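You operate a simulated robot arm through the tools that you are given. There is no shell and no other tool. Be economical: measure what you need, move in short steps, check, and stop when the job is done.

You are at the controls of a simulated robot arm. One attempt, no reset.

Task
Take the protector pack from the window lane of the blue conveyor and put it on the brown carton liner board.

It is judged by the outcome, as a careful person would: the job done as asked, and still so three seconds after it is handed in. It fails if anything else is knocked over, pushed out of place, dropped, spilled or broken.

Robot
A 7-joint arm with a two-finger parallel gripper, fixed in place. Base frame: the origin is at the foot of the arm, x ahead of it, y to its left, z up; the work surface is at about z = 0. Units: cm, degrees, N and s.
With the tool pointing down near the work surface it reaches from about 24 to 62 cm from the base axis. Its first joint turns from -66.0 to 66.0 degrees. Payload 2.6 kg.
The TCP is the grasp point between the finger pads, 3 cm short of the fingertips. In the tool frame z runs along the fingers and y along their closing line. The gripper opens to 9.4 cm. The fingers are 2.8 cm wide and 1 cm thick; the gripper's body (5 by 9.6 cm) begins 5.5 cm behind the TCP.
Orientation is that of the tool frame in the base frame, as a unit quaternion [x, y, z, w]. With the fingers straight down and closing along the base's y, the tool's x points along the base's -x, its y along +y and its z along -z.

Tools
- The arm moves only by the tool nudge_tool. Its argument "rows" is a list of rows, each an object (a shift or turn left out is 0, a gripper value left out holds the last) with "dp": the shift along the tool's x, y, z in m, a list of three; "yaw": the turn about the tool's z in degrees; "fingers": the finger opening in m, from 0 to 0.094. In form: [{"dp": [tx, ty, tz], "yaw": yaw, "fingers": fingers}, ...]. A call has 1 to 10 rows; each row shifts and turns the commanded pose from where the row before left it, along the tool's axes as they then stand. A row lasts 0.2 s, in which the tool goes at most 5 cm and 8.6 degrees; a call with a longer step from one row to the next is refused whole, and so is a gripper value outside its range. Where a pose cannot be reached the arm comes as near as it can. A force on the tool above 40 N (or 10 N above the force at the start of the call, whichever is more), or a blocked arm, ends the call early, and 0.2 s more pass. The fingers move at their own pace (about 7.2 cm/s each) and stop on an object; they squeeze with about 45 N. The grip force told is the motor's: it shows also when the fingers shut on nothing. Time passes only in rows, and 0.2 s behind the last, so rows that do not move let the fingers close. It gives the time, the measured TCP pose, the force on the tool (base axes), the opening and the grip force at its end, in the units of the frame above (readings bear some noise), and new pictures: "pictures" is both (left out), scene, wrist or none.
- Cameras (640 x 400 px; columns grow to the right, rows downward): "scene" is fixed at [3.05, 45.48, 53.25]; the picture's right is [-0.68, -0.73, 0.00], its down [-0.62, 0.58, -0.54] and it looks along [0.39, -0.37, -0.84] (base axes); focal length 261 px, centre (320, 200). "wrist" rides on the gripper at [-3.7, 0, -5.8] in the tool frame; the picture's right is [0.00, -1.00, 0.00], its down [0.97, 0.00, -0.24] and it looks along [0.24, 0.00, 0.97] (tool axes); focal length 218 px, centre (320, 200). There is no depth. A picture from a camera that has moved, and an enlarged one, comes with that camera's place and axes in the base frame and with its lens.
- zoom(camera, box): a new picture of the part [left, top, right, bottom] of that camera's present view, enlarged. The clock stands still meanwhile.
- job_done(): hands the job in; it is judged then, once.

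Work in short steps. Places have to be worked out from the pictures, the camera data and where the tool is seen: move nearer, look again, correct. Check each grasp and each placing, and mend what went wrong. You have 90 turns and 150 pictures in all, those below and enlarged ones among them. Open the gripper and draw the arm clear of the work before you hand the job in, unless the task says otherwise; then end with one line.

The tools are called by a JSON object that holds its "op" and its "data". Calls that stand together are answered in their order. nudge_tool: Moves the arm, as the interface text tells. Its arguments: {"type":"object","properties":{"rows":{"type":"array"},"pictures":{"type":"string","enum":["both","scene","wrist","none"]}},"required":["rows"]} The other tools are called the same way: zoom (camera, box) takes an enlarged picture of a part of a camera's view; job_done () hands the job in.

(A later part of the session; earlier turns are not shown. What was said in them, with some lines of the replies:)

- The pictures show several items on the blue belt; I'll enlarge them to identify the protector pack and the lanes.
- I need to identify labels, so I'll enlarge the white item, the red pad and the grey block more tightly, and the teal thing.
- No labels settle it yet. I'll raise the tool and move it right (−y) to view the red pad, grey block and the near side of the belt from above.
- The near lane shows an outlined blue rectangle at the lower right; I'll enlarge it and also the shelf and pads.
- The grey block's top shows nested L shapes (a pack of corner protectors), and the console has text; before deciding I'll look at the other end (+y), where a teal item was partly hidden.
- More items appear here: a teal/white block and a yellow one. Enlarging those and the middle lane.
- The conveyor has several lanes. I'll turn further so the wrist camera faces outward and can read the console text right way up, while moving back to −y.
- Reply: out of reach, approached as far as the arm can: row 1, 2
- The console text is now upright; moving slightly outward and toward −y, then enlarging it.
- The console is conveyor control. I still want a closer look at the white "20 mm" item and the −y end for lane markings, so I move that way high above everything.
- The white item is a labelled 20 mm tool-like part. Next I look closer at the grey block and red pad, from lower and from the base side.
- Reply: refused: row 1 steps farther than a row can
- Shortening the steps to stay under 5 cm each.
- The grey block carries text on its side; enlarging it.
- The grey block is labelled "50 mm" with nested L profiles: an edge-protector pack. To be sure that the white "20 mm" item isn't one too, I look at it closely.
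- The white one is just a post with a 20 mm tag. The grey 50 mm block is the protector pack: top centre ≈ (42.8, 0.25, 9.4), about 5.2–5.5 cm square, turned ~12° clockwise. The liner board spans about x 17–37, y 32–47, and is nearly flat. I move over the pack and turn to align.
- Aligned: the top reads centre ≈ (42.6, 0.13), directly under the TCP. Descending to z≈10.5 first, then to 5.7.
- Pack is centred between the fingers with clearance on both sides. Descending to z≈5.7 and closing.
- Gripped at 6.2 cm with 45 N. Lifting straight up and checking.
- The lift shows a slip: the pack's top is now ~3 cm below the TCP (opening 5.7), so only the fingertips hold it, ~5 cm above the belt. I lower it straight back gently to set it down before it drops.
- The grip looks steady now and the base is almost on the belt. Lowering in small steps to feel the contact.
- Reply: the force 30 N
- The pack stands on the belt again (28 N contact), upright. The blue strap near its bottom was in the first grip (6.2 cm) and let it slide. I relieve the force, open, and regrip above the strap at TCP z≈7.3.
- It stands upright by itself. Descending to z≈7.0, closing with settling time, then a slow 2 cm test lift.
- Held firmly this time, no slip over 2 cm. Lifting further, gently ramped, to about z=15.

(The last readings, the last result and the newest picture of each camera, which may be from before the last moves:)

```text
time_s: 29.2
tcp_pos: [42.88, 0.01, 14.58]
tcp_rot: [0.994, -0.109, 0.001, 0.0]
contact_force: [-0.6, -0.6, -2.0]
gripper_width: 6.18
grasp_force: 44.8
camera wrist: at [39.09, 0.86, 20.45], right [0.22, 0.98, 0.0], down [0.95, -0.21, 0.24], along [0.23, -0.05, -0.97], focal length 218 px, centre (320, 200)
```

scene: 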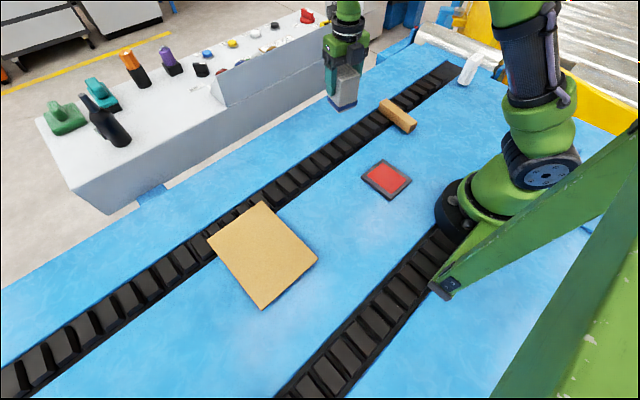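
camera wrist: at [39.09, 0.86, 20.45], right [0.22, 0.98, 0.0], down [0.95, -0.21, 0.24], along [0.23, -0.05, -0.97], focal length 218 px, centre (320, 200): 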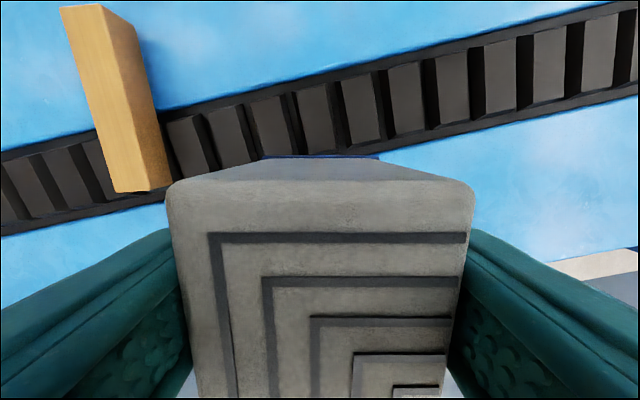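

Secure (6.18 cm, 44.8 N). Starting the transfer toward the board, about 20 cm in smooth steps.

{"op": "nudge_tool", "data": {"rows": [{"dp": [-0.0045, -0.0066, 0]}, {"dp": [-0.0084, -0.0124, 0]}, {"dp": [-0.0123, -0.0182, 0]}, {"dp": [-0.014, -0.0207, 0]}, {"dp": [-0.014, -0.0207, 0]}, {"dp": [-0.014, -0.0207, 0]}, {"dp": [-0.014, -0.0207, 0]}, {"dp": [-0.014, -0.0207, 0]}, {"dp": [-0.0101, -0.0149, 0]}, {"dp": [-0.0056, -0.0083, 0]}]}}

```text
time_s: 31.4
tcp_pos: [38.34, 16.93, 13.99]
tcp_rot: [0.994, -0.108, -0.001, -0.001]
contact_force: [1.4, 0.7, -1.8]
gripper_width: 6.18
grasp_force: 44.9
out of reach, approached as far as the arm can: row 8, 9, 10
camera wrist: at [34.63, 17.62, 19.76], right [0.21, 0.98, 0.0], down [0.95, -0.21, 0.24], along [0.23, -0.05, -0.97], focal length 218 px, centre (320, 200)
```

scene: 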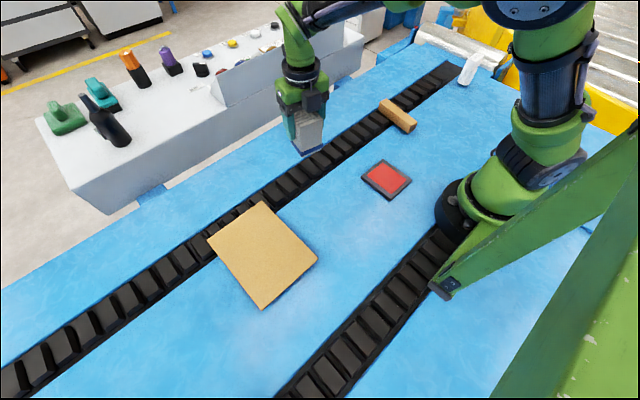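
wrist: 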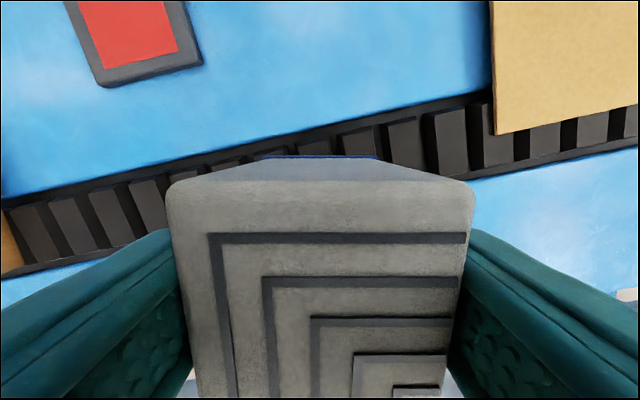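

The wrist joint is at its limit in this yaw (not blocked). I turn the tool back (−40°) in gentle steps so the wrist can follow the base.

{"op": "nudge_tool", "data": {"rows": [{"yaw": -3}, {"yaw": -5}, {"yaw": -5}, {"yaw": -5}, {"yaw": -5}, {"yaw": -5}, {"yaw": -5}, {"yaw": -4}, {"yaw": -3}, {}]}}

```text
time_s: 33.6
tcp_pos: [38.24, 16.84, 13.9]
tcp_rot: [0.971, 0.239, 0.0, 0.001]
contact_force: [0.8, 0.4, -1.8]
gripper_width: 6.18
grasp_force: 44.9
camera wrist: at [34.89, 15.24, 19.78], right [-0.46, 0.89, 0.0], down [0.86, 0.45, 0.24], along [0.21, 0.11, -0.97], focal length 218 px, centre (320, 200)
```

scene: 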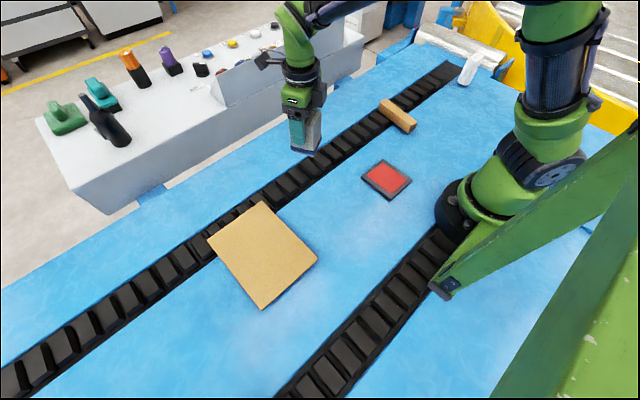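
wrist: 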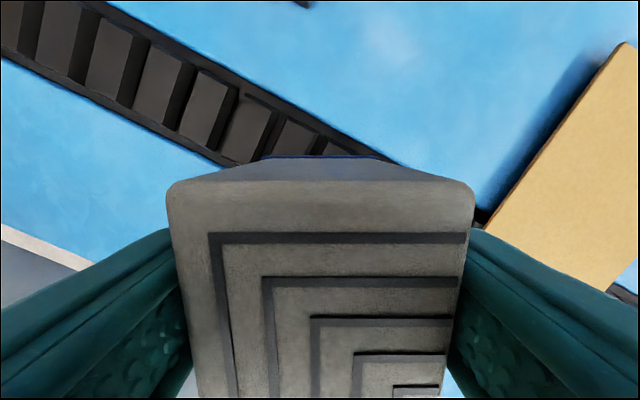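

Turned fine. Board centre is ~ (27, 40); shift needed ≈ (−11, +23). Moving there smoothly at this height (pack bottom ~6.5 cm up).

{"op": "nudge_tool", "data": {"rows": [{"dp": [0, -0.012, 0]}, {"dp": [0.001, -0.022, 0]}, {"dp": [0.001, -0.028, 0]}, {"dp": [0.001, -0.03, 0]}, {"dp": [0.001, -0.03, 0]}, {"dp": [0.001, -0.03, 0]}, {"dp": [0.001, -0.03, 0]}, {"dp": [0.001, -0.03, 0]}, {"dp": [0.001, -0.027, 0]}, {"dp": [0.001, -0.018, 0]}]}}

```text
time_s: 35.8
tcp_pos: [31.37, 38.74, 14.58]
tcp_rot: [0.971, 0.239, -0.003, -0.001]
contact_force: [0.8, -0.6, -1.8]
gripper_width: 6.2
grasp_force: 45.1
out of reach, approached as far as the arm can: row 8, 9, 10
camera wrist: at [28.03, 37.11, 20.38], right [-0.47, 0.89, 0.0], down [0.86, 0.45, 0.24], along [0.21, 0.11, -0.97], focal length 218 px, centre (320, 200)
```

scene: 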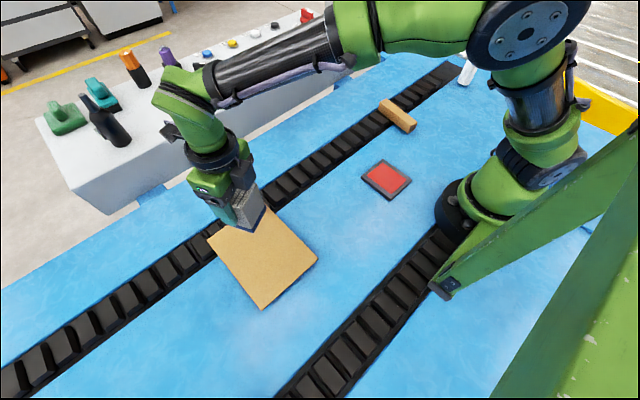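
wrist: 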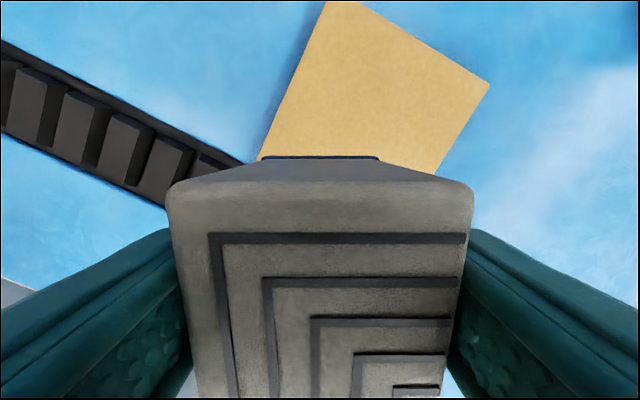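

Now over the board's +x part, wrist limit again. Turning −20° more, then shifting ~4 cm toward the board centre.

{"op": "nudge_tool", "data": {"rows": [{"yaw": -3}, {"yaw": -5}, {"yaw": -5}, {"yaw": -4}, {"yaw": -3}, {}]}}

```text
time_s: 37.2
tcp_pos: [31.34, 38.79, 14.7]
tcp_rot: [0.915, 0.403, 0.0, 0.0]
contact_force: [-0.5, 0.7, -3.0]
gripper_width: 6.18
grasp_force: 44.8
camera wrist: at [28.69, 36.09, 20.46], right [-0.74, 0.67, 0.0], down [0.66, 0.72, 0.24], along [0.16, 0.18, -0.97], focal length 218 px, centre (320, 200)
```

scene: 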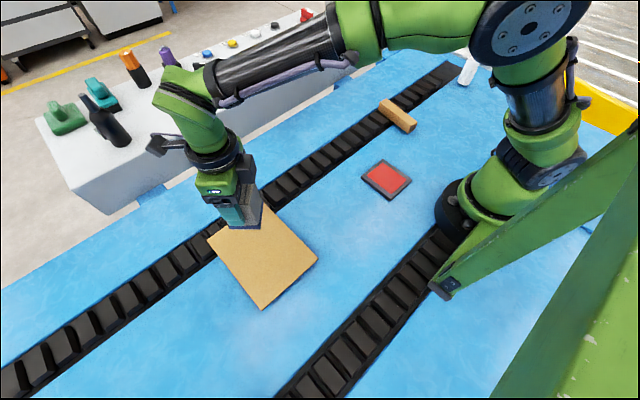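
wrist: 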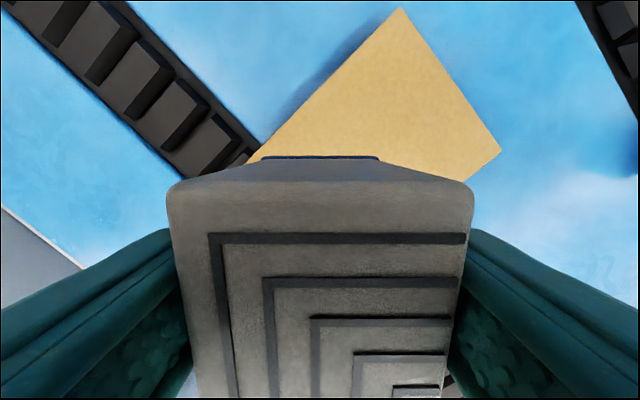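

Board measured again: x 17–37, y 32.7–47.2, centre ≈ (27, 40). Shifting (−4.3, +1.2) cm and lowering part way.

{"op": "nudge_tool", "data": {"rows": [{"dp": [-0.005, -0.01, 0]}, {"dp": [-0.008, -0.016, 0]}, {"dp": [-0.007, -0.014, 0]}, {}, {"dp": [0, 0, 0.01]}, {"dp": [0, 0, 0.015]}, {"dp": [0, 0, 0.01]}, {}]}}

{"op": "zoom", "data": {"camera": "scene", "box": [180, 150, 340, 320]}}

```text
time_s: 39.0
tcp_pos: [26.85, 39.87, 11.26]
tcp_rot: [0.915, 0.403, -0.001, 0.0]
contact_force: [0.0, -0.2, -2.4]
gripper_width: 6.2
grasp_force: 45.4
camera wrist: at [24.3, 37.17, 17.04], right [-0.74, 0.68, 0.0], down [0.66, 0.72, 0.24], along [0.16, 0.18, -0.97], focal length 218 px, centre (320, 200)
```

scene: 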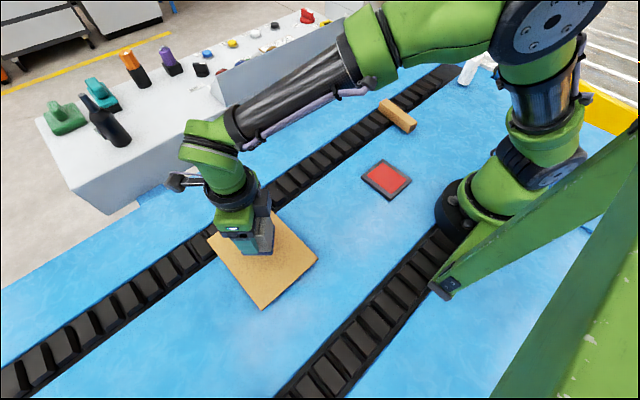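
wrist: 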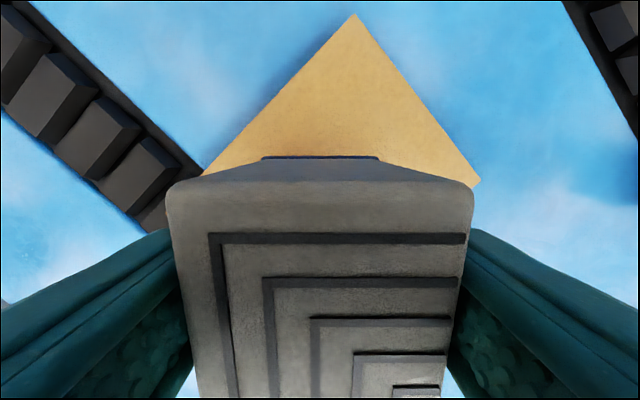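

```text
2.35 times, centred on (260, 235) of scene
camera zoom: at [3.05, 45.48, 53.25], right [-0.68, -0.73, 0.0], down [-0.62, 0.58, -0.54], along [0.39, -0.37, -0.84], focal length 614 px, centre (461, 118)
```

zoom: 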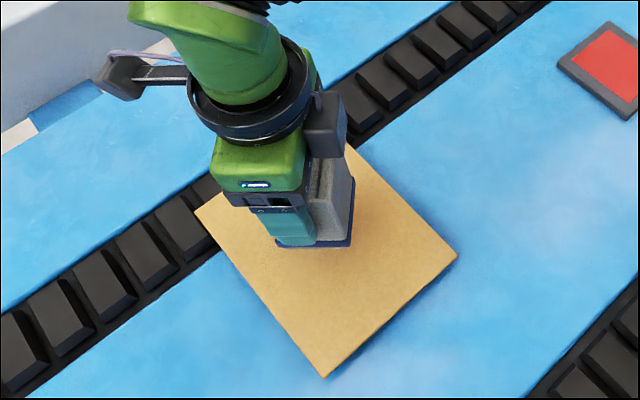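

Centred over the board, pack bottom ≈3.9 cm up. Lowering 2.4 cm, then feeling for contact.

{"op": "nudge_tool", "data": {"rows": [{"dp": [0, 0, 0.008]}, {"dp": [0, 0, 0.008]}, {"dp": [0, 0, 0.006]}, {"dp": [0, 0, 0.002]}, {}], "pictures": "none"}}

{"op": "nudge_tool", "data": {"rows": [{"dp": [0, 0, 0.002]}, {"dp": [0, 0, 0.002]}, {}]}}

```text
time_s: 40.2
tcp_pos: [27.04, 40.13, 8.81]
tcp_rot: [0.915, 0.403, 0.001, 0.001]
contact_force: [-0.4, -0.3, -1.8]
gripper_width: 6.17
grasp_force: 45.0
```

```text
time_s: 41.0
tcp_pos: [26.87, 39.93, 8.45]
tcp_rot: [0.915, 0.403, 0.0, 0.0]
contact_force: [0.0, 1.3, -2.6]
gripper_width: 6.18
grasp_force: 45.0
camera wrist: at [24.37, 37.24, 14.2], right [-0.74, 0.68, 0.0], down [0.66, 0.72, 0.24], along [0.16, 0.18, -0.97], focal length 218 px, centre (320, 200)
```

scene: 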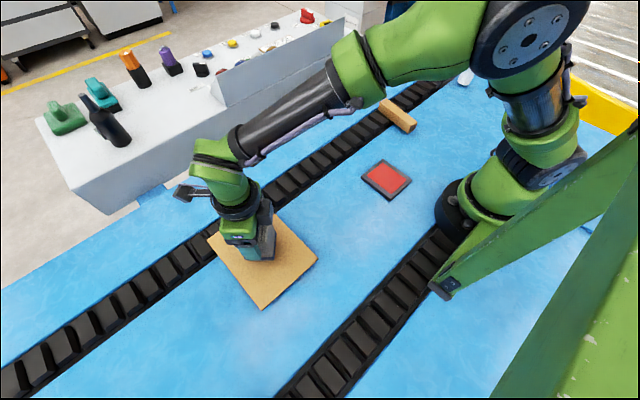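
wrist: 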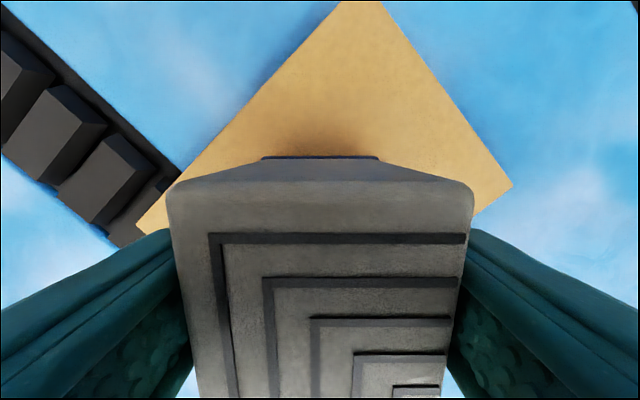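

No contact yet; continuing in 1.5 mm steps.

{"op": "nudge_tool", "data": {"rows": [{"dp": [0, 0, 0.0015]}, {"dp": [0, 0, 0.0015]}, {}], "pictures": "none"}}

```text
time_s: 41.8
tcp_pos: [27.04, 39.83, 8.07]
tcp_rot: [0.915, 0.403, 0.001, 0.0]
contact_force: [0.9, 0.0, -1.3]
gripper_width: 6.17
grasp_force: 45.0
```

Still free (−1.3 N); two more small steps.

{"op": "nudge_tool", "data": {"rows": [{"dp": [0, 0, 0.0015]}, {"dp": [0, 0, 0.0015]}, {}], "pictures": "none"}}

```text
time_s: 42.6
tcp_pos: [27.05, 39.99, 7.82]
tcp_rot: [0.915, 0.403, -0.001, 0.001]
contact_force: [-3.2, -2.0, 8.3]
gripper_width: 6.21
grasp_force: 44.4
```

Contact felt (+8 N): the pack sits on the board. Opening the fingers gradually.

{"op": "nudge_tool", "data": {"rows": [{"fingers": 0.065}, {"fingers": 0.075}, {"fingers": 0.094}, {}, {}]}}

```text
time_s: 43.8
tcp_pos: [27.02, 40.01, 7.92]
tcp_rot: [0.915, 0.403, 0.0, 0.0]
contact_force: [-0.2, -0.2, -0.1]
gripper_width: 9.41
grasp_force: 0.1
camera wrist: at [24.44, 37.25, 13.61], right [-0.74, 0.68, 0.0], down [0.66, 0.72, 0.24], along [0.16, 0.18, -0.97], focal length 218 px, centre (320, 200)
```

scene: 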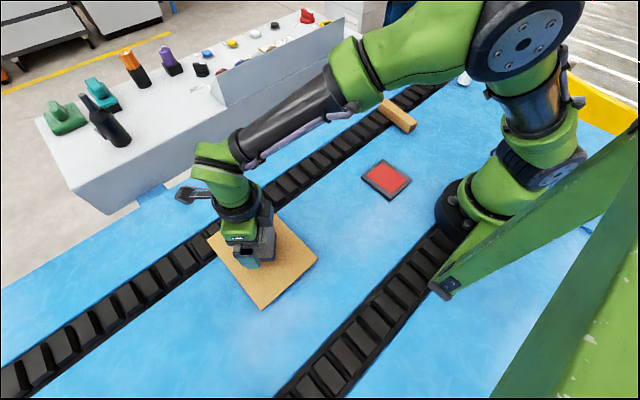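
wrist: 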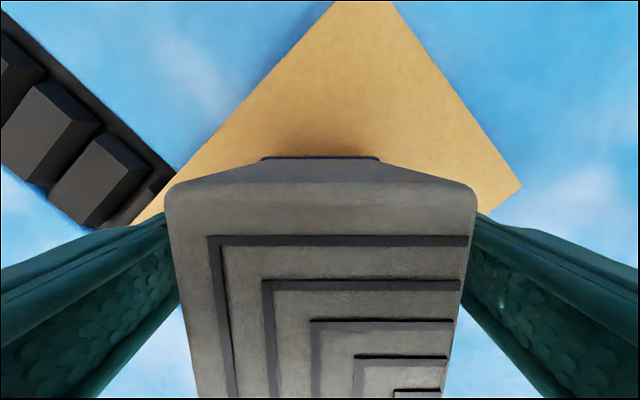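

Released without motion of the pack. Withdrawing straight up and then back clear toward −y.

{"op": "nudge_tool", "data": {"rows": [{"dp": [0, 0, -0.02]}, {"dp": [0, 0, -0.03]}, {"dp": [0, 0, -0.04]}, {"dp": [0, 0, -0.04]}, {"dp": [0, 0, -0.03]}, {"dp": [0.015, 0.03, 0]}, {"dp": [0.015, 0.04, 0]}, {"dp": [0.015, 0.04, 0]}, {"dp": [0, 0.04, 0]}, {}]}}

{"op": "zoom", "data": {"camera": "scene", "box": [180, 150, 340, 320]}}

```text
time_s: 46.0
tcp_pos: [40.99, 32.98, 23.85]
tcp_rot: [0.916, 0.402, 0.0, 0.0]
contact_force: [-0.2, -0.2, -0.7]
gripper_width: 9.41
grasp_force: 0.1
camera wrist: at [38.45, 30.3, 29.66], right [-0.74, 0.68, 0.0], down [0.66, 0.72, 0.24], along [0.16, 0.18, -0.97], focal length 218 px, centre (320, 200)
```

scene: 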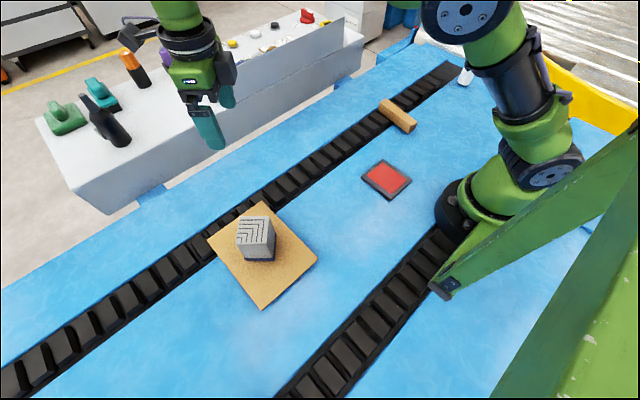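
wrist: 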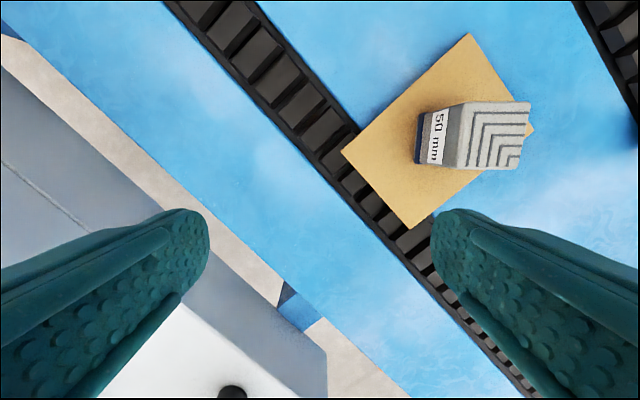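

```text
2.35 times, centred on (260, 235) of scene
camera zoom: at [3.05, 45.48, 53.25], right [-0.68, -0.73, 0.0], down [-0.62, 0.58, -0.54], along [0.39, -0.37, -0.84], focal length 614 px, centre (461, 118)
```

zoom: 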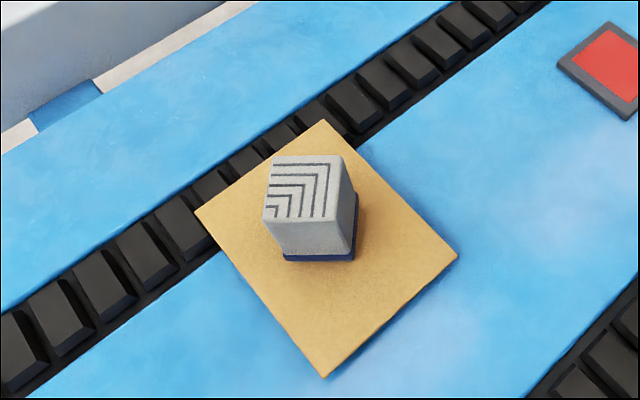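

The pack stands upright in the middle of the liner board, and everything else is where it was. The gripper is open and the arm is clear, so I'm handing in.

{"op": "job_done", "data": {}}

```text
The job is handed in.
```

I put the grey 50 mm protector pack upright in the middle of the brown carton liner board. It slipped partway on the first lift, but I set it back down and regripped it, and nothing else was moved. No lane was marked "window", so I identified the pack by the nested corner profiles on its top, not by its lane.
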